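You operate a simulated robot arm through the tools that you are given. There is no shell and no other tool. Be economical: measure what you need, move in short steps, check, and stop when the job is done.

The job below is to be done with a simulated robot arm. You get a single attempt, and the scene is never put back.

## Task
Find the line that leaks steam at its knob and stop the leak.
Fine: shut its lever, open its tap till nothing comes, turn the knob to TIGHT, shut the tap and open the lever again.

Only the result counts: the job must be done as asked and must still hold three seconds after the hand-in. Knocking over, shifting, dropping, spilling or breaking anything else fails it.

## Robot
A 6-joint arm with a fingered hand on a trunk, on a base that drives. Base frame: it is fixed to the floor where the robot stands at the start and does not move with it; the origin is under the middle of the robot, x ahead of it, y to its left, z up. Lengths are in m, angles in rad, forces in N, time in s.
With the tool pointing down near the work surface it reaches from about 0.1 to 0.72 m from the robot's upright axis, wherever it stands. Its first joint turns from -2.897 to 2.897 rad. Places, roughly: coil knob [1.1, -0.2, 1]; coil lever [1.1, -0.2, 1.2]; coil tap [1.1, -0.2, 0.7]; trial knob [1, 0, 1]; trial lever [1, 0, 1.2]; trial tap [0.9, 0, 0.7]; wash knob [1.3, -0.4, 1]; wash lever [1.3, -0.4, 1.2]; wash tap [1.2, -0.4, 0.7]. Payload 5 kg.
The TCP is the grasp point between the finger pads, 0.036 m short of the fingertips. In the tool frame z runs along the fingers and y along their closing line. The gripper opens to 0.12 m. The gripper's body begins 0.042 m behind the TCP. The gripper is a hand of 4 fingers: y runs from the thumb to the fingers, the wrist lies at [-0.019, -0.123, -0.211] in the tool frame, and closing takes about 1.5 s.
Orientation is that of the tool frame in the base frame, as a unit quaternion [x, y, z, w]. With the fingers straight down and the wrist toward the robot, the tool's x, y and z point along [0, 1, 0], [1, 0, 0] and [0, 0, -1] of the base frame.

## Interface
- The arm moves only by the tool arm_command. Its argument "increments" is a list of rows, each a list of 7 numbers: the shift along the base's x, y, z in units of 30 mm (1.0 is 30 mm), then the turn, a rotation vector about the base's x, y, z in units of 4 degrees (1.0 is 4 degrees), then the finger opening in m, from 0 to 0.12. In form: [[dx, dy, dz, rx, ry, rz, claw], ...]. A call has 1 to 10 rows; each row shifts and turns the commanded pose from where the row before left it. A call with a number of a shift or a turn outside -1 to 1 is refused whole. Each row takes 0.2 s and may step no farther than 0.05 m and 0.15 rad from the row before; otherwise, or with a gripper value out of range, the whole call is refused. Where a pose cannot be reached the arm comes as near as it can. A force on the tool above 40 N (or 10 N above the force at the start of the call, whichever is more), or a blocked arm, ends the call early, and 0.2 s more pass. Each finger travels about 0.045 m/s and halts on what it meets, pressing with about 27 N; the grip force reading is that of the motor and also rises with nothing between the fingers. The clock runs only during rows and for 0.2 s after the last one: add rows that do not move to give the fingers time. It gives the time, the measured TCP pose, the force on the tool (base axes), the opening and the grip force at its end, in the units of the frame above (readings bear some noise), with the torque about the TCP (base axes, N m) and any sound that the robot's microphone picked up.
- Cameras (640 x 400 px; columns grow to the right, rows downward): "scene" is now at [0.1154, -0.0211, 1.6978]; the picture's right is [-0.24, -0.97, 0.00], its down [-0.60, 0.15, -0.79] and it looks along [0.77, -0.19, -0.62] (base axes); focal length 258 px, centre (320, 200). "wrist" rides on the gripper at [0.073, -0.101, -0.142] in the tool frame; the picture's right is [-0.79, 0.29, -0.54], its down [-0.56, -0.70, 0.44] and it looks along [-0.25, 0.65, 0.71] (tool axes); focal length 280 px, centre (320, 200). There is no depth. A picture from a camera that has moved, and an enlarged one, comes with that camera's place and axes in the base frame and with its lens.
- snapshot(camera): a new picture of that camera. No time passes.
- move_column(by): slides the trunk up (or, below 0, down) by that many m; the arm and the scene camera ride with it, the base frame stays. It gives what a move gives, with no picture.
- base_move(legs): drives the robot by 1 to 6 legs, each [ahead, turn to the left] in m and rad, along the robot's own axes; the way and the turn of a leg run together, so that a leg with both is an arc; at most 1.5 m and 3.142 rad a leg. The arm and the cameras ride along, it lands a little off, and it stops where it bumps. It gives what a move gives.
- hand_shape(shape): the hand has 4 fingers and takes this shape, open, in about a second: jaw (thumb against the fingers, like two jaws); tri (thumb and two fingers); tip (a fingertip pinch); poke (one finger out to press); point (the index stretched); flat (the hand flat); cup (the hand cupped); fist (a fist). The gripper value then closes the fingers along that shape, each until it touches; the sizes above hold for jaw. It gives what a move gives, with no picture.
- aim_head(pan, tilt): turns the head with the scene camera to pan (to the left, within 1.501 rad either way) and tilt (down, from -0.506 to 1.204), counted from straight ahead of the robot. It gives what a move gives.
- zoom(camera, box): a new picture of the part [left, top, right, bottom] of that camera's present view, enlarged. No time passes.
- hand_in(): hands the job in; it is judged then, once.

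Go step by step. Nothing tells you exact positions but the pictures and the camera data: compare them with the known pose of the tool, close in by small moves and look again before you grip or let go. The budget is 120 turns and 82 pictures, counting those below and the enlarged ones. Unless the task says otherwise, let go and move clear before handing in, and close with one line.

The tools are called after "Call:" as a command line: name --pt "numbers of a row" for each row, then --argument value for the rest, lists and objects as JSON in quotes. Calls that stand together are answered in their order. arm_command: Moves the arm, as the interface text tells. Its arguments: {"type":"object","properties":{"increments":{"type":"array","items":{"type":"array","items":{"type":"number"}}}},"required":["increments"]} The other tools are called the same way: move_column (by) slides the trunk up or down; hand_shape (shape) gives the hand a shape; base_move (legs) drives the base; aim_head (pan, tilt) turns the head that bears the scene camera; snapshot (camera) takes a picture; zoom (camera, box) takes an enlarged picture of a part of a camera's view; hand_in () hands the job in.

At the start:

```text
clock: 0.0
ee_pos: [0.594, -0.0229, 1.0004]
tcp_rot: [0.707, 0.707, 0.0, 0.0]
wrist_force: [-0.5, 0.2, 0.9]
moment: [-0.03, 0.02, -0.02]
width: 0.1195
gripper_force: 0.0
shape: jaw
trunk travel left (down, up): [-0.7, 0.14]
robot x, y, heading: [0.0008, -0.0006, -0.003]
head pan, tilt: [-0.239, 0.663]
```

scene: 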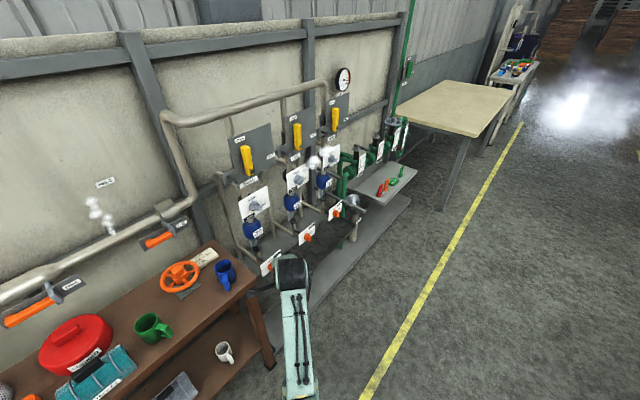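
wrist: 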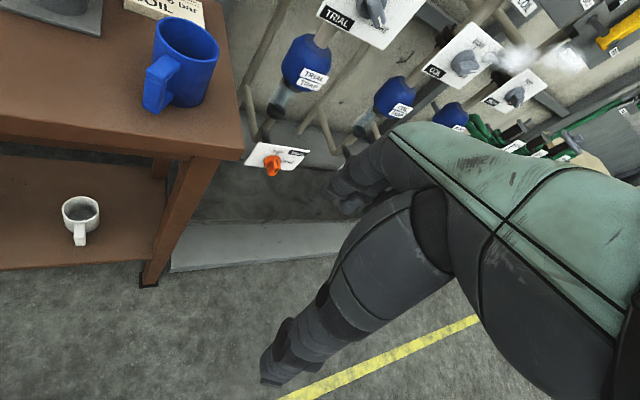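

I see three lines on the wall panel (trial, coil, wash), with steam puffs near the coil/wash knobs. I'll zoom in to find out which one leaks and how the handles look.

Call:
zoom --camera "scene" --box '[220, 80, 380, 180]'

Call:
zoom --camera "scene" --box '[220, 170, 380, 270]'

```text
4.00 times, centred on (300, 130) of scene
camera zoom: at [0.1154, -0.0211, 1.6978], right [-0.24, -0.97, 0.0], down [-0.6, 0.15, -0.79], along [0.77, -0.19, -0.62], focal length 1032 px, centre (400, 480)
```

zoom: 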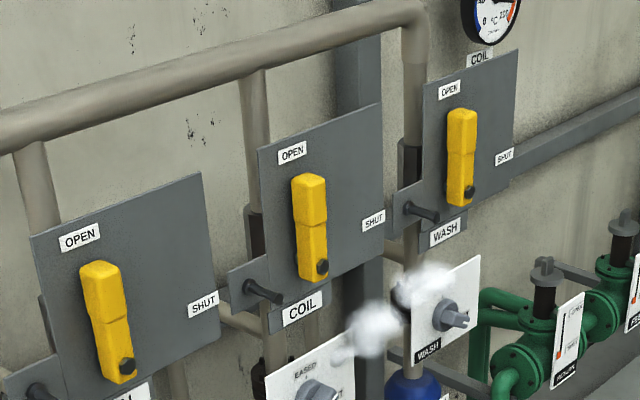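

```text
4.00 times, centred on (300, 220) of scene
camera zoom: at [0.1154, -0.0211, 1.6978], right [-0.24, -0.97, 0.0], down [-0.6, 0.15, -0.79], along [0.77, -0.19, -0.62], focal length 1032 px, centre (400, 120)
```

zoom: 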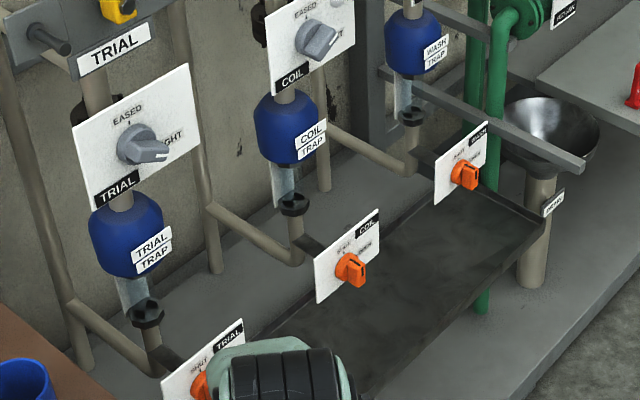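

The puffs are between the coil and wash cards, so it isn't clear yet which one leaks. I'll drive to a spot squarely in front of the panel and look again.

Call:
base_move --legs '[[0, -1.157], [0.8, 0], [0, 1.757]]'

Call:
aim_head --pan 0.0 --tilt 0.5

Call:
snapshot --camera "scene"

```text
clock: 13.3
ee_pos: [0.7959, -0.3885, 0.9996]
tcp_rot: [0.443, 0.897, 0.0, 0.001]
wrist_force: [-0.6, 0.5, -0.6]
moment: [0.0, -0.01, 0.06]
width: 0.1197
gripper_force: 0.1
shape: jaw
trunk travel left (down, up): [-0.7, 0.14]
robot x, y, heading: [0.3108, -0.7305, 0.653]
head pan, tilt: [-0.239, 0.663]
```

```text
clock: 14.1
ee_pos: [0.7952, -0.3879, 1.0004]
tcp_rot: [0.443, 0.897, 0.0, 0.001]
wrist_force: [0.3, 0.3, 0.7]
moment: [0.0, -0.01, 0.01]
width: 0.1196
gripper_force: 0.0
shape: jaw
trunk travel left (down, up): [-0.7, 0.14]
robot x, y, heading: [0.3074, -0.7317, 0.654]
head pan, tilt: [0.0, 0.499]
```

```text
77 pictures are left
camera scene: at [0.4068, -0.6583, 1.7124], right [0.61, -0.8, 0.0], down [-0.38, -0.29, -0.88], along [0.7, 0.53, -0.48], focal length 258 px, centre (320, 200)
```

scene: 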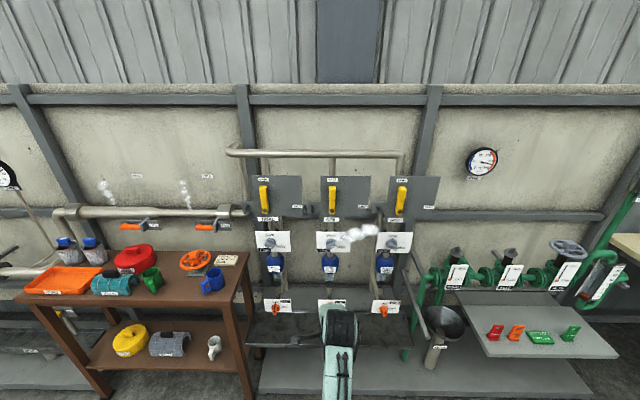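

The panel is square to me now. I'll zoom in on the leak and the fittings.

Call:
zoom --camera "scene" --box '[240, 170, 440, 295]'

Call:
zoom --camera "scene" --box '[310, 220, 406, 280]'

Call:
zoom --camera "scene" --box '[250, 275, 410, 375]'

```text
3.20 times, centred on (340, 232) of scene
camera zoom: at [0.4068, -0.6583, 1.7124], right [0.61, -0.8, 0.0], down [-0.38, -0.29, -0.88], along [0.7, 0.53, -0.48], focal length 825 px, centre (256, 96)
```

zoom: 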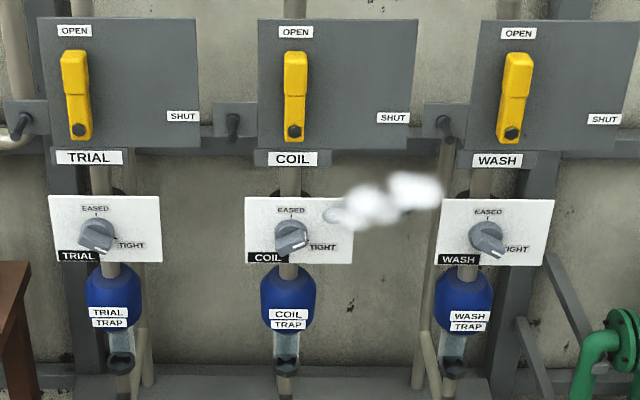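

```text
6.67 times, centred on (358, 250) of scene
camera zoom: at [0.4068, -0.6583, 1.7124], right [0.61, -0.8, 0.0], down [-0.38, -0.29, -0.88], along [0.7, 0.53, -0.48], focal length 1719 px, centre (67, -133)
```

zoom: 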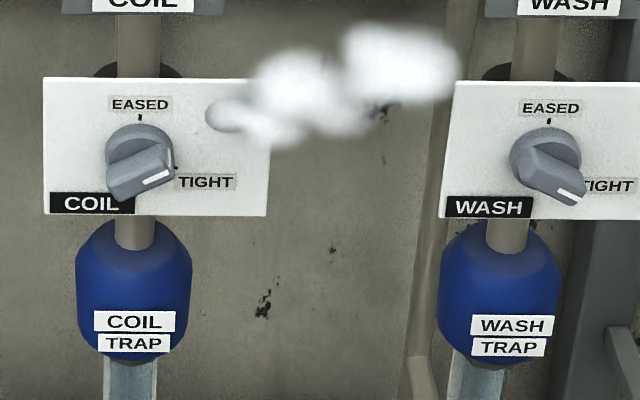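

```text
4.00 times, centred on (330, 325) of scene
camera zoom: at [0.4068, -0.6583, 1.7124], right [0.61, -0.8, 0.0], down [-0.38, -0.29, -0.88], along [0.7, 0.53, -0.48], focal length 1032 px, centre (280, -300)
```

zoom: 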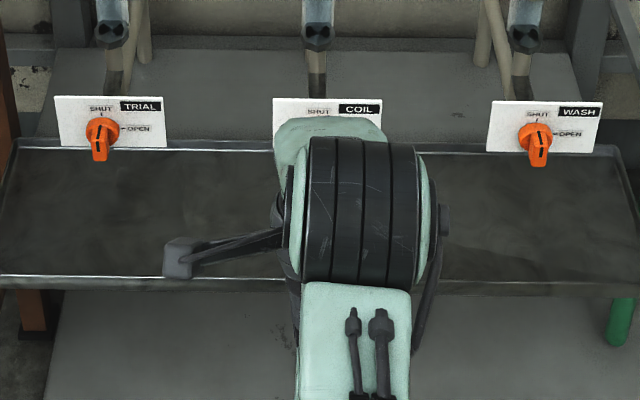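

The puffs start at the coil card and grow as they drift right, and the coil knob is off the angle of the other two, so coil is the leaking line. I'll pull the arm back a little and start pitching the hand to point ahead.

Call:
arm_command --pt "-0.794 -0.608 0 0.764 -1 0 0.12" --pt "-0.794 -0.608 0 0.764 -1 0 0.12" --pt "-0.794 -0.608 0 0.764 -1 0 0.12" --pt "-0.794 -0.608 0 0.764 -1 0 0.12" --pt "-0.794 -0.608 0 0.764 -1 0 0.12" --pt "0 0 0 0.764 -1 0 0.12" --pt "0 0 0 0.764 -1 0 0.12" --pt "0 0 0 0.764 -1 0 0.12" --pt "0 0 0 0.764 -1 0 0.12"

Call:
arm_command --pt "0 0 0 0.764 -1 0 0.12" --pt "0 0 0 0.764 -1 0 0.12" --pt "0 0 0 0.764 -1 0 0.12" --pt "0 0 0 0.764 -1 0 0.12" --pt "0 0 0 0.764 -1 0 0.12" --pt "0 0 0 0.764 -1 0 0.12" --pt "0 0 0 0.764 -1 0 0.12" --pt "0 0 0 0.764 -1 0 0.12" --pt "0 0 0 0.7 -0.92 0 0.12"

Call:
snapshot --camera "scene"

Call:
snapshot --camera "wrist"

```text
clock: 15.4
ee_pos: [0.7514, -0.4434, 1.0771]
tcp_rot: [0.411, 0.852, 0.279, 0.162]
wrist_force: [-0.2, -0.4, 0.7]
moment: [-0.04, 0.0, -0.03]
width: 0.1199
gripper_force: 0.0
shape: jaw
trunk travel left (down, up): [-0.7, 0.14]
robot x, y, heading: [0.3073, -0.7325, 0.646]
head pan, tilt: [0.0, 0.499]
stopped in row 6: the arm was blocked; the commanded pose is now the measured one
```

```text
clock: 17.6
ee_pos: [0.7721, -0.4312, 1.1142]
tcp_rot: [0.314, 0.654, 0.6, 0.336]
wrist_force: [-0.5, 0.2, 0.2]
moment: [0.01, 0.0, 0.03]
width: 0.1196
gripper_force: 0.0
shape: jaw
trunk travel left (down, up): [-0.7, 0.14]
robot x, y, heading: [0.3077, -0.7327, 0.653]
head pan, tilt: [0.0, 0.499]
stopped in row 9: the arm was blocked; the commanded pose is now the measured one
```

```text
73 pictures are left
camera scene: at [0.4113, -0.652, 1.7138], right [0.61, -0.79, 0.0], down [-0.38, -0.29, -0.88], along [0.7, 0.53, -0.48], focal length 258 px, centre (320, 200)
```

scene: 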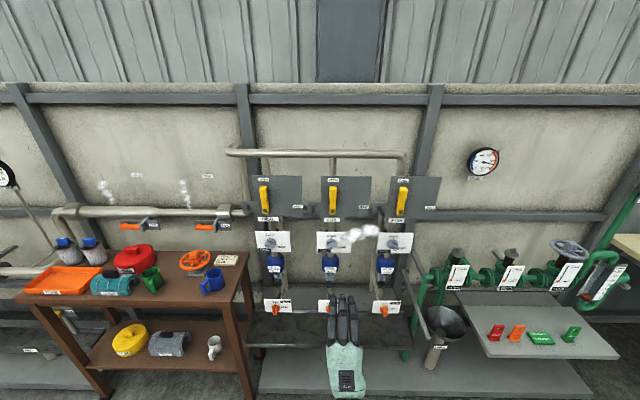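

```text
72 pictures are left
camera wrist: at [0.6143, -0.4615, 1.0157], right [0.01, -0.93, 0.36], down [0.68, -0.26, -0.69], along [0.73, 0.26, 0.63], focal length 280 px, centre (320, 200)
```

wrist: 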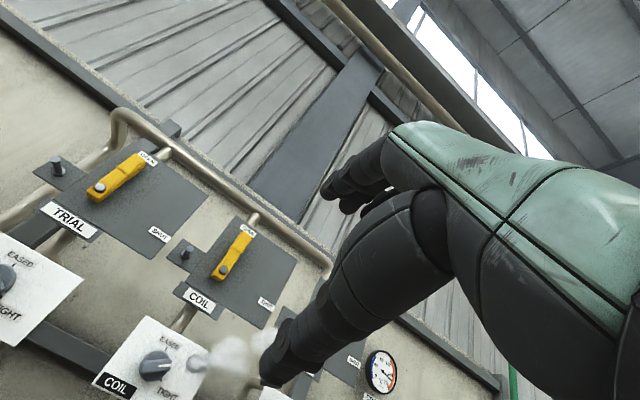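

The coil is confirmed by the wrist view: steam comes out beside the coil knob. The hand now points ahead, so I'll drive closer, switch to poke for the lever and look.

Call:
base_move --legs '[[0.2, 0]]'

Call:
hand_shape --shape "poke"

Call:
aim_head --pan 0.0 --tilt 0.7

Call:
snapshot --camera "scene"

Call:
snapshot --camera "wrist"

```text
clock: 19.3
ee_pos: [0.9295, -0.3097, 1.1098]
tcp_rot: [0.315, 0.657, 0.599, 0.333]
wrist_force: [-0.5, -0.5, -0.3]
moment: [-0.02, 0.02, 0.03]
width: 0.1196
gripper_force: 0.0
shape: jaw
trunk travel left (down, up): [-0.7, 0.14]
robot x, y, heading: [0.467, -0.6073, 0.652]
head pan, tilt: [0.0, 0.499]
```

```text
clock: 20.2
ee_pos: [0.9294, -0.3094, 1.1103]
tcp_rot: [0.314, 0.657, 0.599, 0.334]
wrist_force: [-0.7, -0.8, 0.1]
moment: [0.0, 0.01, -0.02]
width: 0.0
gripper_force: 0.1
shape: poke
trunk travel left (down, up): [-0.7, 0.14]
robot x, y, heading: [0.4694, -0.6119, 0.653]
head pan, tilt: [0.0, 0.499]
```

```text
clock: 20.9
ee_pos: [0.9299, -0.3097, 1.1099]
tcp_rot: [0.315, 0.655, 0.6, 0.334]
wrist_force: [0.7, 0.5, 0.0]
moment: [-0.04, -0.02, -0.03]
width: 0.0
gripper_force: 0.2
shape: poke
trunk travel left (down, up): [-0.7, 0.14]
robot x, y, heading: [0.4676, -0.6083, 0.656]
head pan, tilt: [0.0, 0.7]
```

```text
71 pictures are left
camera scene: at [0.5666, -0.5346, 1.694], right [0.61, -0.79, 0.0], down [-0.51, -0.4, -0.76], along [0.6, 0.46, -0.65], focal length 258 px, centre (320, 200)
```

scene: 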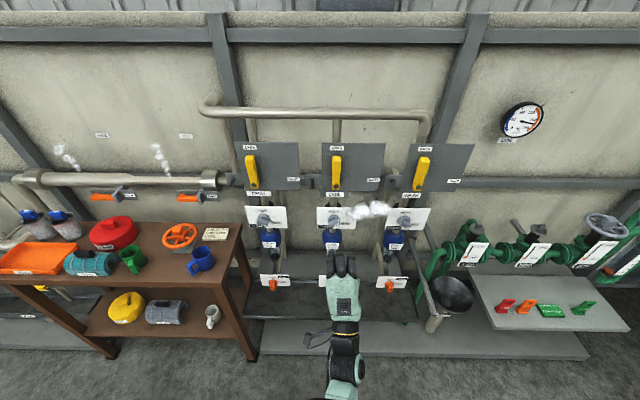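

```text
70 pictures are left
camera wrist: at [0.7719, -0.34, 1.0123], right [0.02, -0.93, 0.37], down [0.68, -0.26, -0.69], along [0.74, 0.26, 0.62], focal length 280 px, centre (320, 200)
```

wrist: 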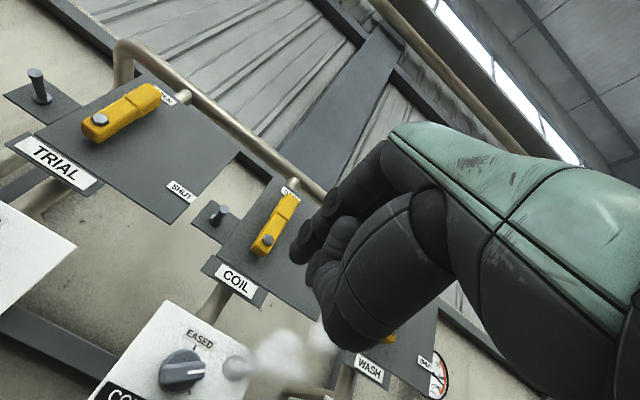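

Call:
zoom --camera "scene" --box '[280, 130, 440, 230]'

Call:
zoom --camera "scene" --box '[260, 195, 420, 295]'

```text
4.00 times, centred on (360, 180) of scene
camera zoom: at [0.5666, -0.5346, 1.694], right [0.61, -0.79, 0.0], down [-0.51, -0.4, -0.76], along [0.6, 0.46, -0.65], focal length 1032 px, centre (160, 280)
```

zoom: 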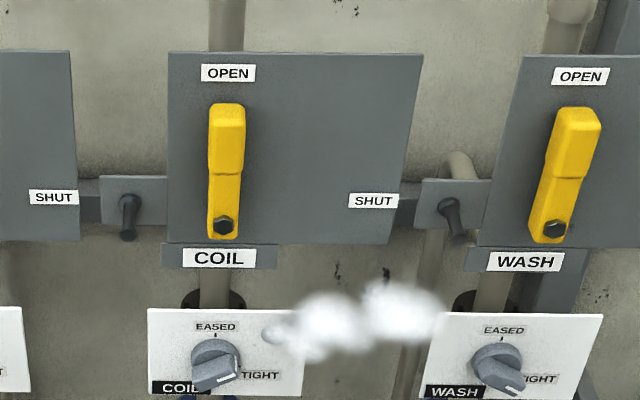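

```text
4.00 times, centred on (340, 245) of scene
camera zoom: at [0.5666, -0.5346, 1.694], right [0.61, -0.79, 0.0], down [-0.51, -0.4, -0.76], along [0.6, 0.46, -0.65], focal length 1032 px, centre (240, 20)
```

zoom: 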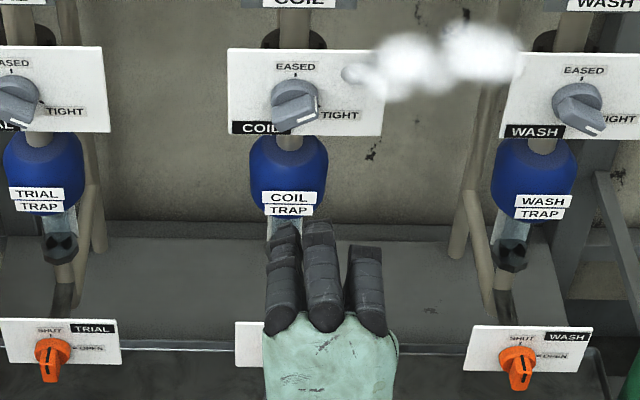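

Call:
zoom --camera "wrist" --box '[240, 120, 480, 370]'

Call:
zoom --camera "scene" --box '[305, 240, 385, 290]'

```text
1.60 times, centred on (360, 245) of wrist
camera zoom: at [0.7719, -0.34, 1.0123], right [0.02, -0.93, 0.37], down [0.68, -0.26, -0.69], along [0.74, 0.26, 0.62], focal length 449 px, centre (256, 128)
```

zoom: 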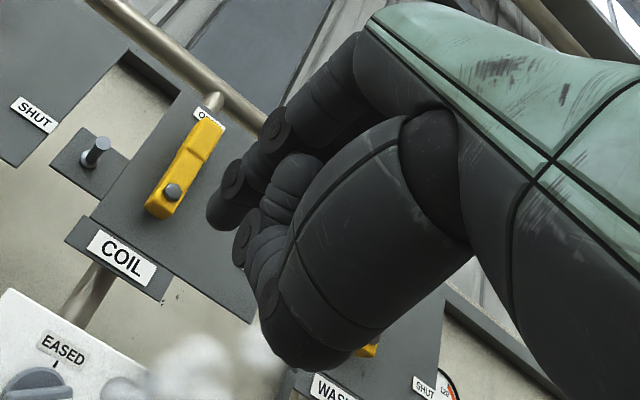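

```text
8.00 times, centred on (345, 265) of scene
camera zoom: at [0.5666, -0.5346, 1.694], right [0.61, -0.79, 0.0], down [-0.51, -0.4, -0.76], along [0.6, 0.46, -0.65], focal length 2063 px, centre (120, -320)
```

zoom: 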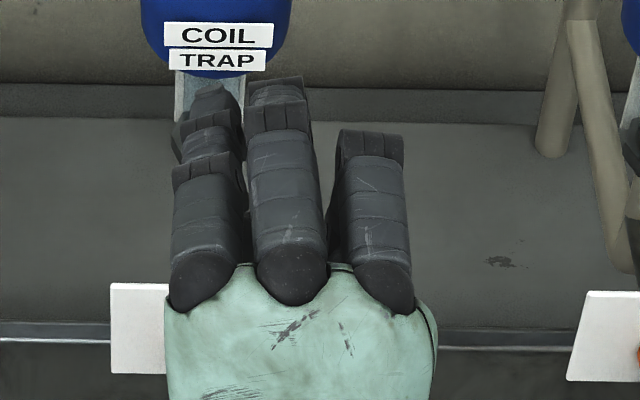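

Poke puts the index only slightly ahead of the other fingers. I'll try "point" to see if the index stands out farther.

Call:
hand_shape --shape "point"

Call:
zoom --camera "scene" --box '[305, 230, 385, 280]'

Call:
zoom --camera "wrist" --box '[160, 120, 480, 320]'

```text
clock: 21.8
ee_pos: [0.9285, -0.3095, 1.1092]
tcp_rot: [0.315, 0.656, 0.6, 0.333]
wrist_force: [0.8, 1.4, 0.4]
moment: [0.0, 0.01, -0.02]
width: 0.0
gripper_force: 0.0
shape: point
trunk travel left (down, up): [-0.7, 0.14]
robot x, y, heading: [0.467, -0.6085, 0.654]
head pan, tilt: [0.0, 0.7]
```

```text
8.00 times, centred on (345, 255) of scene
camera zoom: at [0.5667, -0.5346, 1.6941], right [0.61, -0.79, 0.0], down [-0.51, -0.4, -0.76], along [0.6, 0.46, -0.65], focal length 2063 px, centre (120, -240)
```

zoom: 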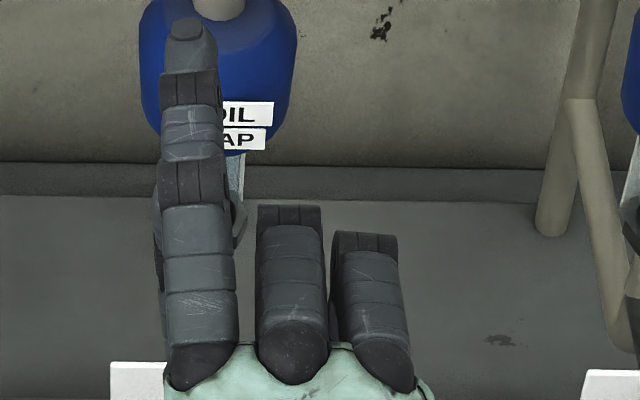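

```text
2.00 times, centred on (320, 220) of wrist
camera zoom: at [0.7719, -0.3401, 1.0123], right [0.02, -0.93, 0.37], down [0.68, -0.26, -0.69], along [0.74, 0.26, 0.62], focal length 561 px, centre (320, 160)
```

zoom: 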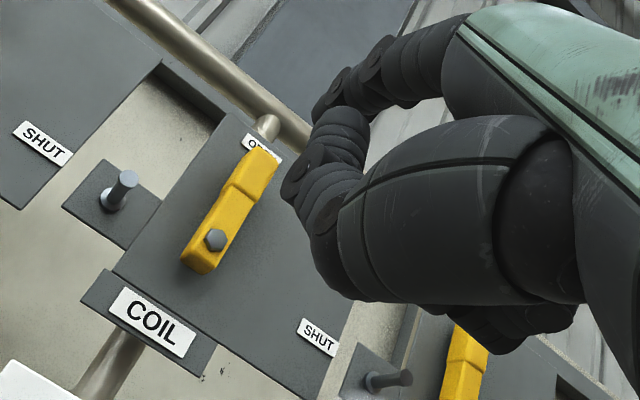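

In point the index stands well clear: its tip is about 5 cm above and 5 cm beyond the TCP, 2 cm left of it. I'll raise the trunk and approach the left side of the coil lever.

Call:
move_column --by 0.1

Call:
arm_command --pt "-0.5 0.65 0 0 0 0 0" --pt "0.794 0.608 0 0 0 0 0" --pt "0.794 0.608 0 0 0 0 0" --pt "0.794 0.608 0 0 0 0 0" --pt "0.794 0.608 0 0 0 0 0"

Call:
aim_head --pan 0.0 --tilt 0.7

Call:
zoom --camera "scene" --box '[270, 150, 430, 250]'

Call:
snapshot --camera "wrist"

```text
clock: 23.1
ee_pos: [0.9319, -0.3089, 1.2091]
tcp_rot: [0.316, 0.656, 0.6, 0.333]
wrist_force: [1.2, 1.1, 0.2]
moment: [0.01, 0.02, -0.02]
width: 0.0
gripper_force: 0.1
shape: point
trunk travel left (down, up): [-0.8, 0.04]
robot x, y, heading: [0.4668, -0.6105, 0.653]
head pan, tilt: [0.0, 0.7]
```

```text
clock: 24.4
ee_pos: [1.0131, -0.2331, 1.2151]
tcp_rot: [0.31, 0.658, 0.6, 0.332]
wrist_force: [1.1, -0.9, -1.3]
moment: [0.03, -0.01, 0.0]
width: 0.0001
gripper_force: 0.1
shape: point
out of reach, approached as far as the arm can: row 2, 4, 5
trunk travel left (down, up): [-0.8, 0.04]
robot x, y, heading: [0.4657, -0.6115, 0.652]
head pan, tilt: [0.0, 0.7]
```

```text
clock: 24.9
ee_pos: [1.0126, -0.2329, 1.2164]
tcp_rot: [0.311, 0.657, 0.6, 0.333]
wrist_force: [0.0, 0.2, 0.1]
moment: [0.01, 0.01, 0.02]
width: 0.0
gripper_force: 0.0
shape: point
trunk travel left (down, up): [-0.8, 0.04]
robot x, y, heading: [0.466, -0.6132, 0.656]
head pan, tilt: [0.0, 0.7]
```

```text
4.00 times, centred on (350, 200) of scene
camera zoom: at [0.5606, -0.5401, 1.7947], right [0.61, -0.79, 0.0], down [-0.51, -0.39, -0.76], along [0.61, 0.47, -0.64], focal length 1032 px, centre (200, 200)
```

zoom: 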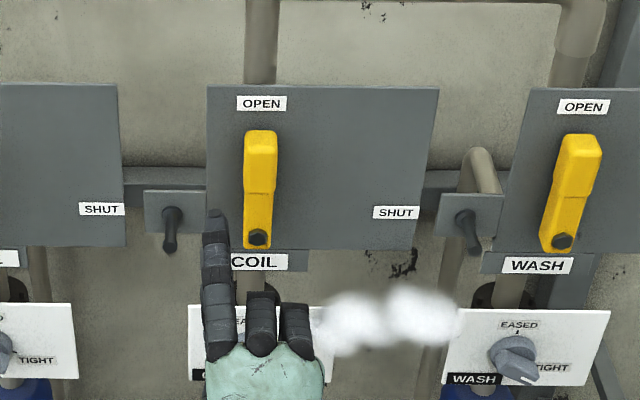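

```text
62 pictures are left
camera wrist: at [0.855, -0.2659, 1.1182], right [0.03, -0.93, 0.37], down [0.68, -0.25, -0.69], along [0.73, 0.27, 0.63], focal length 280 px, centre (320, 200)
```

wrist: 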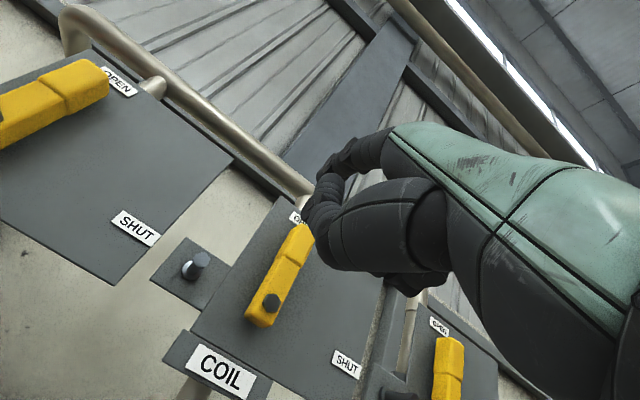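

The arm is near its reach limit, so I'll pull it back 5 cm, shift slightly left, and drive the base 12 cm closer.

Call:
arm_command --pt "-0.794 -0.608 0 0 0 0 0" --pt "-0.794 -0.408 0 0 0 0 0" --pt "-0.2 0.26 0 0 0 0 0"

Call:
base_move --legs '[[0.11, 0]]'

Call:
zoom --camera "scene" --box '[270, 150, 430, 250]'

Call:
zoom --camera "wrist" --box '[160, 120, 480, 320]'

```text
clock: 25.8
ee_pos: [0.9628, -0.2621, 1.2185]
tcp_rot: [0.312, 0.657, 0.6, 0.333]
wrist_force: [0.6, -0.1, 0.6]
moment: [-0.01, 0.02, 0.0]
width: 0.0
gripper_force: 0.0
shape: point
out of reach, approached as far as the arm can: row 3
trunk travel left (down, up): [-0.8, 0.04]
robot x, y, heading: [0.4656, -0.6097, 0.653]
head pan, tilt: [0.0, 0.7]
```

```text
clock: 27.0
ee_pos: [1.0496, -0.1945, 1.2195]
tcp_rot: [0.312, 0.656, 0.601, 0.333]
wrist_force: [-0.2, 0.4, -0.1]
moment: [0.02, 0.01, 0.0]
width: 0.0
gripper_force: 0.1
shape: point
trunk travel left (down, up): [-0.8, 0.04]
robot x, y, heading: [0.5559, -0.5438, 0.65]
head pan, tilt: [0.0, 0.7]
```

```text
4.00 times, centred on (350, 200) of scene
camera zoom: at [0.6469, -0.4738, 1.7948], right [0.61, -0.79, 0.0], down [-0.51, -0.39, -0.77], along [0.61, 0.47, -0.64], focal length 1032 px, centre (200, 200)
```

zoom: 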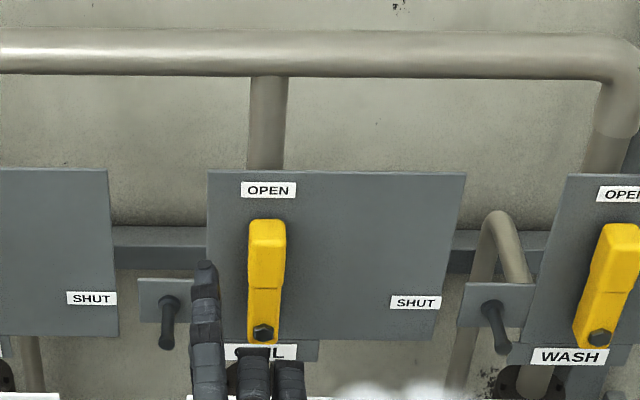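

```text
2.00 times, centred on (320, 220) of wrist
camera zoom: at [0.8919, -0.2273, 1.1209], right [0.02, -0.93, 0.37], down [0.68, -0.25, -0.69], along [0.73, 0.27, 0.63], focal length 561 px, centre (320, 160)
```

zoom: 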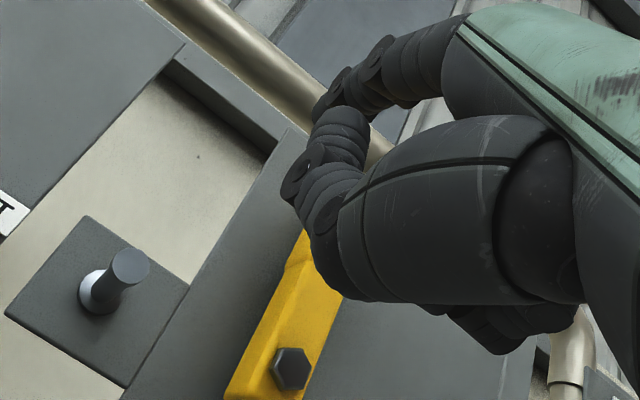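

The tip is now beside the lever's left face. I'll advance 2 cm, touch, and begin pushing the lever clockwise.

Call:
arm_command --pt "0.53 0.405 0 0 0 0 0" --pt "0.385 -0.503 -0.13 0 0 0 0" --pt "0.458 -0.598 0.13 0 0 0 0" --pt "0.464 -0.606 -0.073 0 0 0 0"

Call:
zoom --camera "scene" --box '[270, 150, 430, 250]'

```text
clock: 28.0
ee_pos: [1.1068, -0.2366, 1.2163]
tcp_rot: [0.311, 0.657, 0.601, 0.333]
wrist_force: [-0.4, 0.1, -0.1]
moment: [0.02, -0.04, 0.03]
width: 0.0
gripper_force: 0.2
shape: point
trunk travel left (down, up): [-0.8, 0.04]
robot x, y, heading: [0.554, -0.5456, 0.649]
head pan, tilt: [0.0, 0.7]
```

```text
4.00 times, centred on (350, 200) of scene
camera zoom: at [0.6485, -0.4735, 1.7947], right [0.61, -0.79, 0.0], down [-0.51, -0.39, -0.76], along [0.61, 0.47, -0.64], focal length 1032 px, centre (200, 200)
```

zoom: 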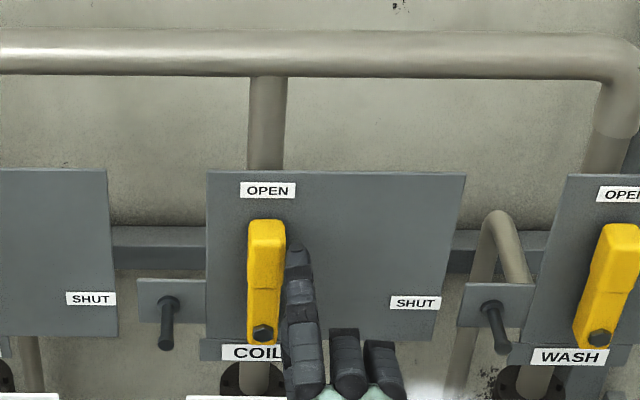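

The finger slid by in front of the lever without touching, so the lever sits deeper than I estimated. I'll return to the left side and advance until the tip meets the plate.

Call:
arm_command --pt "-0.6 0.78 0 0 0 0 0" --pt "-0.6 0.78 0 0 0 0 0" --pt "0.4 0.3 0 0 0 0 0" --pt "0.4 0.3 0 0 0 0 0" --pt "0.2 0.15 0 0 0 0 0"

Call:
zoom --camera "scene" --box '[290, 180, 386, 240]'

```text
clock: 29.2
ee_pos: [1.0992, -0.1651, 1.2179]
tcp_rot: [0.309, 0.658, 0.601, 0.332]
wrist_force: [0.6, -0.1, 0.8]
moment: [0.0, -0.01, -0.02]
width: 0.0001
gripper_force: 0.0
shape: point
trunk travel left (down, up): [-0.8, 0.04]
robot x, y, heading: [0.5583, -0.5398, 0.655]
head pan, tilt: [0.0, 0.7]
```

```text
6.67 times, centred on (338, 210) of scene
camera zoom: at [0.6476, -0.473, 1.7948], right [0.61, -0.79, 0.0], down [-0.51, -0.39, -0.76], along [0.61, 0.47, -0.64], focal length 1719 px, centre (200, 133)
```

zoom: 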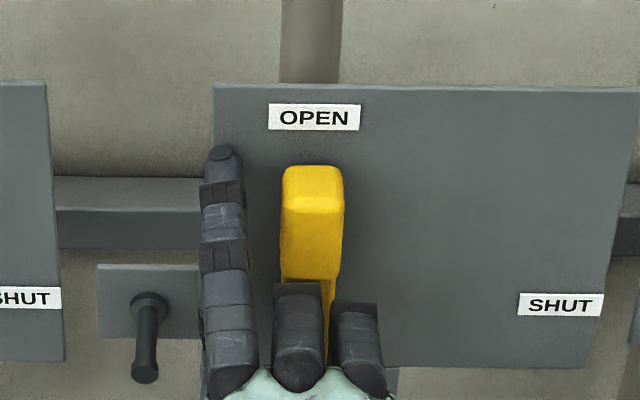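

Call:
arm_command --pt "0.26 0.2 0 0 0 0 0" --pt "0.26 0.2 0 0 0 0 0"

Call:
zoom --camera "scene" --box '[290, 180, 386, 240]'

Call:
snapshot --camera "wrist"

```text
clock: 29.7
ee_pos: [1.1016, -0.1611, 1.2202]
tcp_rot: [0.306, 0.656, 0.605, 0.332]
wrist_force: [-31.9, -23.0, -0.3]
moment: [0.81, -1.28, -0.01]
width: 0.0001
gripper_force: 0.1
shape: point
trunk travel left (down, up): [-0.8, 0.04]
robot x, y, heading: [0.5543, -0.5438, 0.659]
head pan, tilt: [0.0, 0.7]
stopped in row 2: the force on the tool passed its limit at 48 N (the readings are from after the stop); the commanded pose is now the measured one
```

```text
6.67 times, centred on (338, 210) of scene
camera zoom: at [0.6396, -0.4795, 1.7955], right [0.61, -0.79, 0.0], down [-0.51, -0.39, -0.77], along [0.61, 0.47, -0.64], focal length 1719 px, centre (200, 133)
```

zoom: 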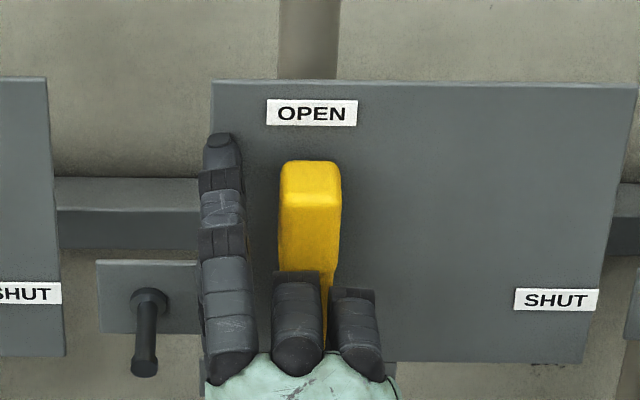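

```text
56 pictures are left
camera wrist: at [0.9455, -0.1959, 1.1204], right [0.03, -0.93, 0.36], down [0.69, -0.25, -0.68], along [0.73, 0.27, 0.63], focal length 280 px, centre (320, 200)
```

wrist: 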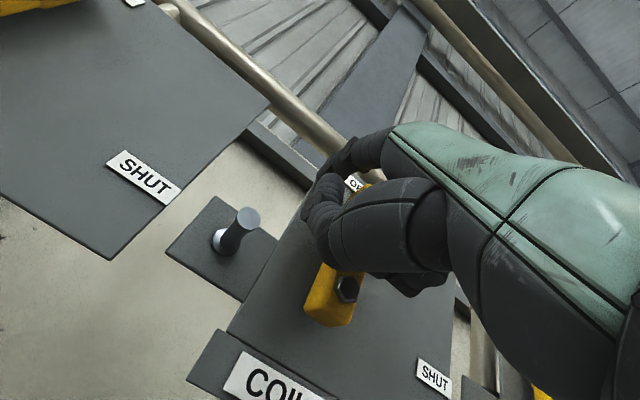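

The tip now bears on the plate (about 4 cm above TCP height, 7 cm beyond it). I'll back off 8 mm and push the lever clockwise along its arc.

Call:
arm_command --pt "-0.25 -0.19 0 0 0 0 0" --pt "0.304 -0.397 -0.1 0 0 0 0" --pt "0.458 -0.598 0.13 0 0 0 0" --pt "0.464 -0.606 -0.073 0 0 0 0"

Call:
zoom --camera "scene" --box '[290, 180, 386, 240]'

```text
clock: 30.7
ee_pos: [1.1367, -0.2124, 1.2132]
tcp_rot: [0.309, 0.66, 0.6, 0.331]
wrist_force: [-9.2, -3.0, -2.9]
moment: [-0.02, -0.27, 0.21]
width: 0.0001
gripper_force: 0.1
shape: point
trunk travel left (down, up): [-0.8, 0.04]
robot x, y, heading: [0.5555, -0.5445, 0.657]
head pan, tilt: [0.0, 0.7]
```

```text
6.67 times, centred on (338, 210) of scene
camera zoom: at [0.6457, -0.4747, 1.7948], right [0.61, -0.79, 0.0], down [-0.51, -0.39, -0.77], along [0.61, 0.47, -0.64], focal length 1719 px, centre (200, 133)
```

zoom: 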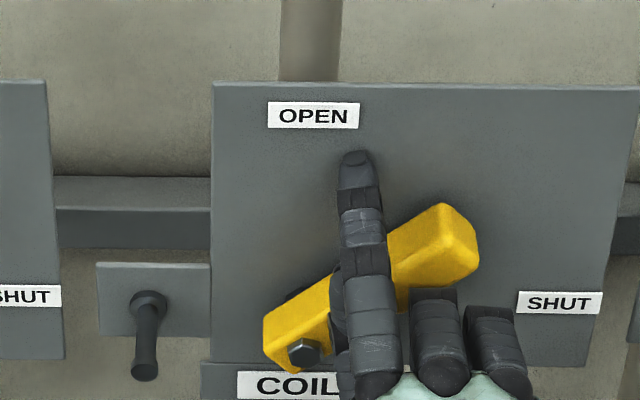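

The lever is turning easily and is past halfway. I'll continue along the arc to SHUT.

Call:
arm_command --pt "0.436 -0.569 -0.263 0 0 0 0" --pt "0.379 -0.495 -0.443 0 0 0 0" --pt "0.298 -0.389 -0.587 0 0 0 0" --pt "0.195 -0.254 -0.697 0 0 0 0" --pt "0 0 0 0 0 0 0"

Call:
zoom --camera "scene" --box '[290, 180, 386, 240]'

```text
clock: 31.9
ee_pos: [1.1753, -0.2642, 1.1542]
tcp_rot: [0.309, 0.659, 0.6, 0.332]
wrist_force: [-4.8, -3.0, 2.2]
moment: [0.25, -0.21, 0.13]
width: 0.0
gripper_force: 0.1
shape: point
trunk travel left (down, up): [-0.8, 0.04]
robot x, y, heading: [0.5538, -0.5423, 0.659]
head pan, tilt: [0.0, 0.7]
```

```text
6.67 times, centred on (338, 210) of scene
camera zoom: at [0.6449, -0.4747, 1.795], right [0.61, -0.79, 0.0], down [-0.51, -0.39, -0.77], along [0.61, 0.47, -0.64], focal length 1719 px, centre (200, 133)
```

zoom: 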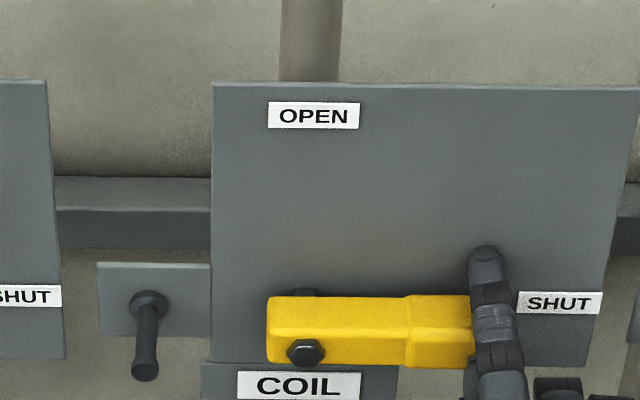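

The lever is essentially horizontal. I'll shift the finger back along it and press gently to make sure it is at the stop.

Call:
arm_command --pt "-0.1 0.13 0.5 0 0 0 0" --pt "-0.5 0.65 0 0 0 0 0" --pt "0 0 -0.4 0 0 0 0" --pt "0 0 -0.25 0 0 0 0" --pt "0 0 -0.25 0 0 0 0" --pt "0 0 -0.2 0 0 0 0"

Call:
zoom --camera "scene" --box '[290, 180, 386, 240]'

```text
clock: 33.3
ee_pos: [1.1577, -0.2401, 1.1411]
tcp_rot: [0.308, 0.657, 0.603, 0.332]
wrist_force: [-1.6, -1.6, 22.1]
moment: [0.4, 0.35, 0.02]
width: 0.0
gripper_force: 0.0
shape: point
trunk travel left (down, up): [-0.8, 0.04]
robot x, y, heading: [0.5551, -0.54, 0.657]
head pan, tilt: [0.0, 0.7]
```

```text
6.67 times, centred on (338, 210) of scene
camera zoom: at [0.6441, -0.4756, 1.7953], right [0.61, -0.79, 0.0], down [-0.51, -0.39, -0.77], along [0.61, 0.47, -0.64], focal length 1719 px, centre (200, 133)
```

zoom: 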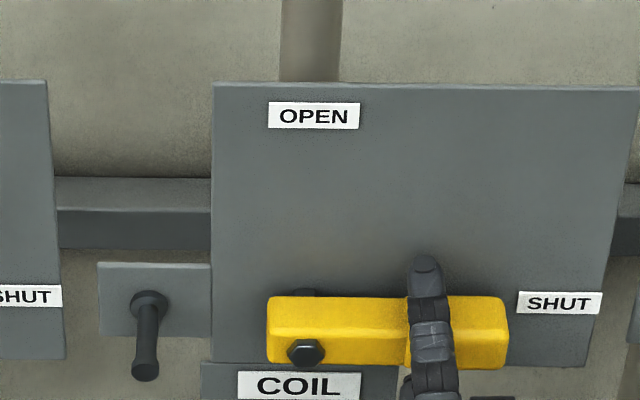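

The lever is hard against SHUT. Now I'll back the hand out and lower the trunk to look at the tap.

Call:
arm_command --pt "0 0 0.5 0 0 0 0" --pt "-0.794 -0.608 0 0 0 0 0" --pt "-0.794 -0.608 0 0 0 0 0" --pt "-0.794 -0.608 0 0 0 0 0"

Call:
base_move --legs '[[-0.1, 0]]'

Call:
move_column --by -0.4

Call:
snapshot --camera "scene"

Call:
snapshot --camera "wrist"

```text
clock: 34.3
ee_pos: [1.0852, -0.2942, 1.1503]
tcp_rot: [0.309, 0.659, 0.6, 0.332]
wrist_force: [-0.1, -0.8, -0.1]
moment: [-0.01, 0.02, 0.03]
width: 0.0002
gripper_force: 0.0
shape: point
trunk travel left (down, up): [-0.8, 0.04]
robot x, y, heading: [0.5568, -0.5426, 0.657]
head pan, tilt: [0.0, 0.7]
```

```text
clock: 35.5
ee_pos: [1.0099, -0.356, 1.1494]
tcp_rot: [0.31, 0.658, 0.6, 0.332]
wrist_force: [0.3, 0.7, -0.2]
moment: [-0.02, 0.02, 0.01]
width: 0.0002
gripper_force: 0.0
shape: point
trunk travel left (down, up): [-0.8, 0.04]
robot x, y, heading: [0.4736, -0.6028, 0.653]
head pan, tilt: [0.0, 0.7]
```

```text
clock: 39.4
ee_pos: [1.0088, -0.3558, 0.7504]
tcp_rot: [0.309, 0.658, 0.601, 0.332]
wrist_force: [-0.1, 1.0, -0.2]
moment: [0.04, -0.01, -0.02]
width: 0.0
gripper_force: 0.1
shape: point
trunk travel left (down, up): [-0.4, 0.44]
robot x, y, heading: [0.479, -0.6033, 0.653]
head pan, tilt: [0.0, 0.7]
```

```text
52 pictures are left
camera scene: at [0.5687, -0.534, 1.3948], right [0.61, -0.79, 0.0], down [-0.51, -0.39, -0.76], along [0.61, 0.46, -0.64], focal length 258 px, centre (320, 200)
```

scene: 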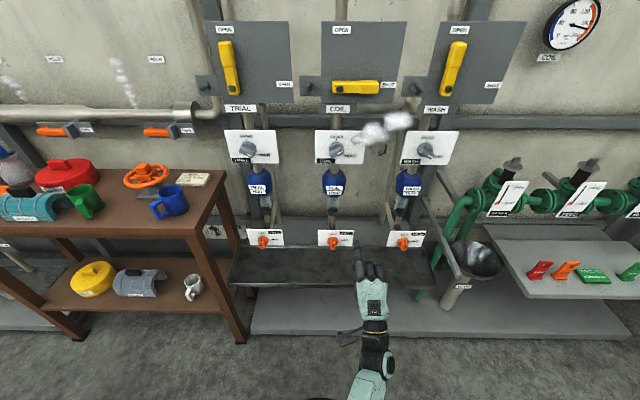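

```text
51 pictures are left
camera wrist: at [0.8516, -0.3889, 0.6522], right [0.03, -0.93, 0.37], down [0.68, -0.25, -0.69], along [0.73, 0.27, 0.62], focal length 280 px, centre (320, 200)
```

wrist: 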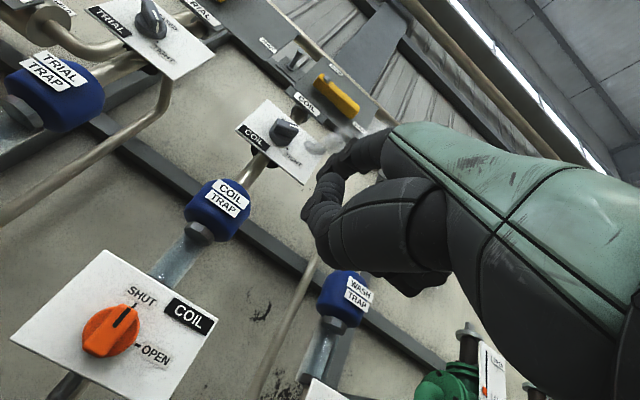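

Call:
zoom --camera "wrist" --box '[40, 250, 240, 375]'

Call:
zoom --camera "scene" --box '[290, 120, 386, 180]'

Call:
zoom --camera "scene" --box '[280, 215, 408, 295]'

```text
3.20 times, centred on (140, 312) of wrist
camera zoom: at [0.8516, -0.3889, 0.6522], right [0.03, -0.93, 0.37], down [0.68, -0.25, -0.69], along [0.73, 0.27, 0.62], focal length 897 px, centre (896, -160)
```

zoom: 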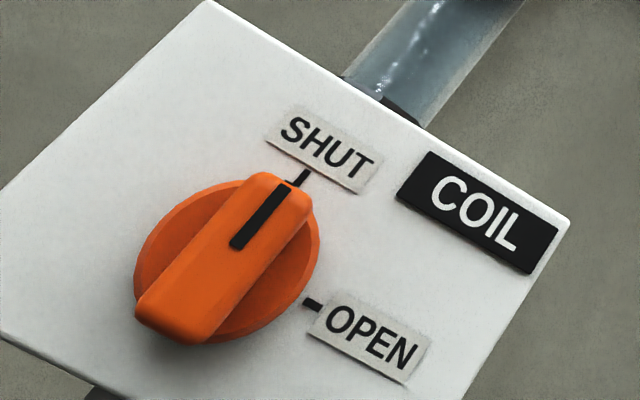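

```text
6.67 times, centred on (338, 150) of scene
camera zoom: at [0.5687, -0.534, 1.3948], right [0.61, -0.79, 0.0], down [-0.51, -0.39, -0.76], along [0.61, 0.46, -0.64], focal length 1719 px, centre (200, 533)
```

zoom: 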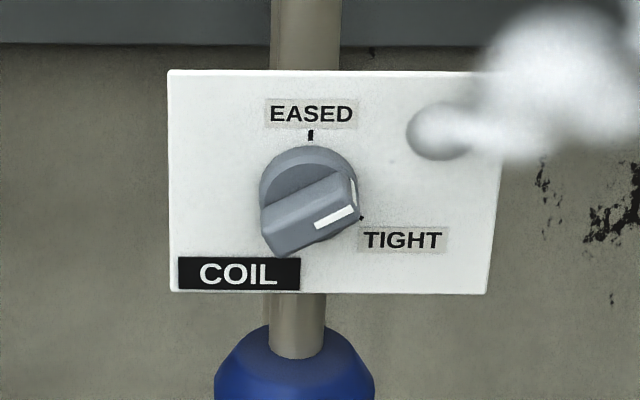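

```text
5.00 times, centred on (344, 255) of scene
camera zoom: at [0.5687, -0.534, 1.3948], right [0.61, -0.79, 0.0], down [-0.51, -0.39, -0.76], along [0.61, 0.46, -0.64], focal length 1290 px, centre (200, -75)
```

zoom: 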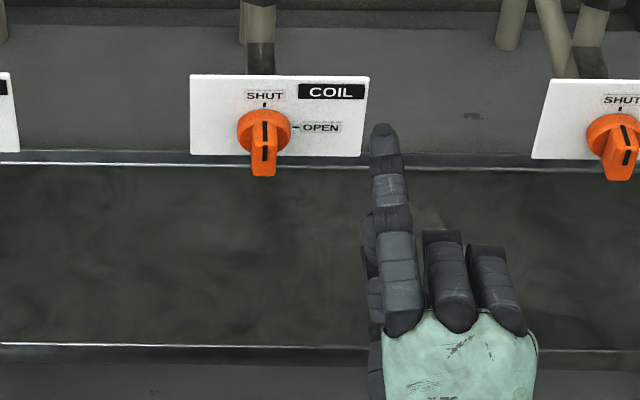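

The coil tap's bar is vertical (SHUT) and its centre is about 0.75 m forward, 0.66 m high. The coil knob points short of TIGHT. I'll tilt the finger 30° downward so the hand clears the tray, then drive in and line up on the left of the tap.

Call:
arm_command --pt "-0.794 -0.608 0 -0.764 1 0 0" --pt "-0.6 0.78 0 -0.764 1 0 0" --pt "-0.6 0.78 0 -0.764 1 0 0" --pt "-0.4 0.53 0 -0.764 1 0 0" --pt "0 0 0 -0.764 1 0 0" --pt "0 0 0 -0.764 1 0 0"

Call:
move_column --by -0.07

Call:
base_move --legs '[[0.09, 0]]'

Call:
zoom --camera "scene" --box '[280, 205, 408, 285]'

Call:
snapshot --camera "wrist"

```text
clock: 41.0
ee_pos: [0.9589, -0.3011, 0.7695]
tcp_rot: [0.362, 0.791, 0.429, 0.245]
wrist_force: [-0.9, 0.0, -0.9]
moment: [0.05, 0.0, -0.03]
width: 0.0
gripper_force: 0.0
shape: point
trunk travel left (down, up): [-0.4, 0.44]
robot x, y, heading: [0.4775, -0.6009, 0.653]
head pan, tilt: [0.0, 0.7]
stopped in row 6: the arm was blocked; the commanded pose is now the measured one
```

```text
clock: 42.0
ee_pos: [0.9599, -0.2999, 0.701]
tcp_rot: [0.361, 0.792, 0.427, 0.244]
wrist_force: [0.2, 0.1, 0.7]
moment: [0.0, -0.01, -0.03]
width: 0.0
gripper_force: 0.0
shape: point
trunk travel left (down, up): [-0.33, 0.51]
robot x, y, heading: [0.4776, -0.6021, 0.654]
head pan, tilt: [0.0, 0.7]
```

```text
clock: 43.2
ee_pos: [1.0297, -0.2469, 0.7033]
tcp_rot: [0.361, 0.79, 0.429, 0.246]
wrist_force: [-0.2, 0.5, -0.4]
moment: [-0.02, 0.02, 0.0]
width: 0.0
gripper_force: 0.1
shape: point
trunk travel left (down, up): [-0.33, 0.51]
robot x, y, heading: [0.5469, -0.5477, 0.654]
head pan, tilt: [0.0, 0.7]
```

```text
5.00 times, centred on (344, 245) of scene
camera zoom: at [0.6455, -0.4738, 1.3234], right [0.61, -0.79, 0.0], down [-0.52, -0.4, -0.76], along [0.6, 0.46, -0.65], focal length 1290 px, centre (200, -25)
```

zoom: 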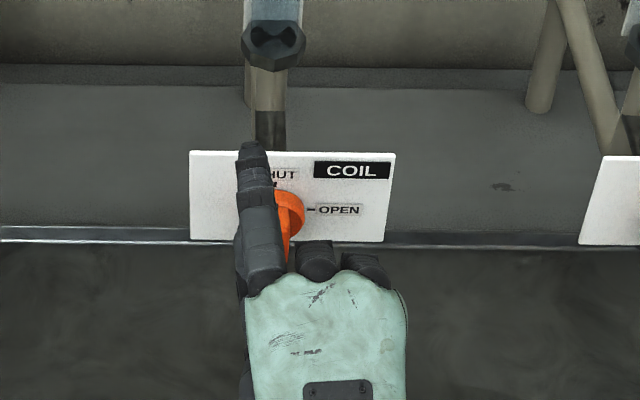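

```text
46 pictures are left
camera wrist: at [0.8501, -0.2973, 0.6824], right [0.21, -0.78, 0.59], down [0.4, -0.48, -0.78], along [0.89, 0.4, 0.21], focal length 280 px, centre (320, 200)
```

wrist: 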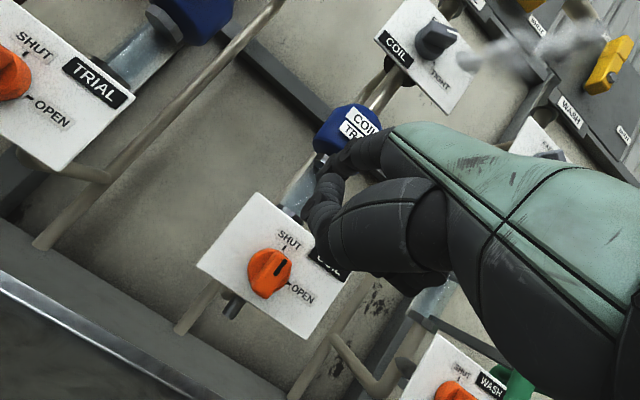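

The images show the straight index really points about 30° up relative to the tool axis, with its tip about 8.6 cm along tool y and 2 cm along tool z. I'll pitch down another 15°, then lower to tap height just left of the bar.

Call:
arm_command --pt "-0.2 0.26 0 -0.764 1 0 0" --pt "-0.2 -0.15 0 -0.764 1 0 0" --pt "-0.2 -0.15 0 -0.764 1 0 0"

Call:
move_column --by -0.05

Call:
zoom --camera "scene" --box '[280, 195, 408, 275]'

Call:
snapshot --camera "wrist"

```text
clock: 44.0
ee_pos: [1.0092, -0.2513, 0.706]
tcp_rot: [0.383, 0.843, 0.327, 0.19]
wrist_force: [-0.6, 0.6, 0.6]
moment: [0.0, 0.0, 0.02]
width: 0.0001
gripper_force: 0.0
shape: point
trunk travel left (down, up): [-0.33, 0.51]
robot x, y, heading: [0.546, -0.5498, 0.657]
head pan, tilt: [0.0, 0.7]
```

```text
clock: 44.9
ee_pos: [1.0093, -0.2506, 0.6583]
tcp_rot: [0.383, 0.842, 0.328, 0.191]
wrist_force: [0.2, 0.3, -1.6]
moment: [0.0, 0.0, 0.02]
width: 0.0001
gripper_force: 0.0
shape: point
trunk travel left (down, up): [-0.28, 0.56]
robot x, y, heading: [0.5487, -0.5489, 0.651]
head pan, tilt: [0.0, 0.7]
```

```text
5.00 times, centred on (344, 235) of scene
camera zoom: at [0.6393, -0.48, 1.2748], right [0.61, -0.79, 0.0], down [-0.51, -0.39, -0.77], along [0.61, 0.46, -0.64], focal length 1290 px, centre (200, 25)
```

zoom: 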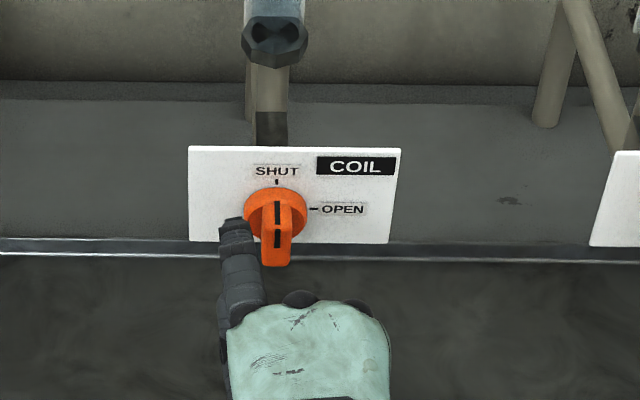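

```text
44 pictures are left
camera wrist: at [0.8297, -0.3016, 0.6816], right [0.34, -0.69, 0.64], down [0.24, -0.6, -0.76], along [0.91, 0.42, -0.03], focal length 280 px, centre (320, 200)
```

wrist: 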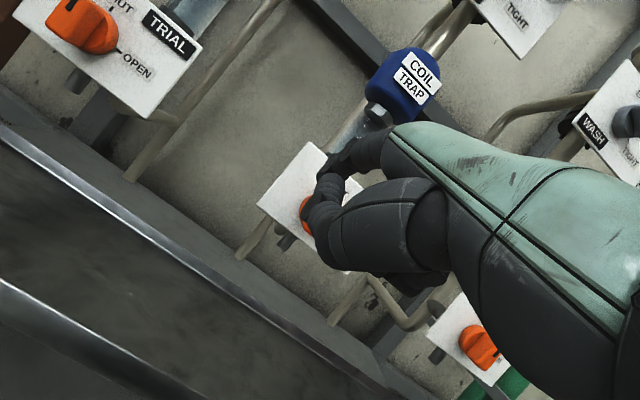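

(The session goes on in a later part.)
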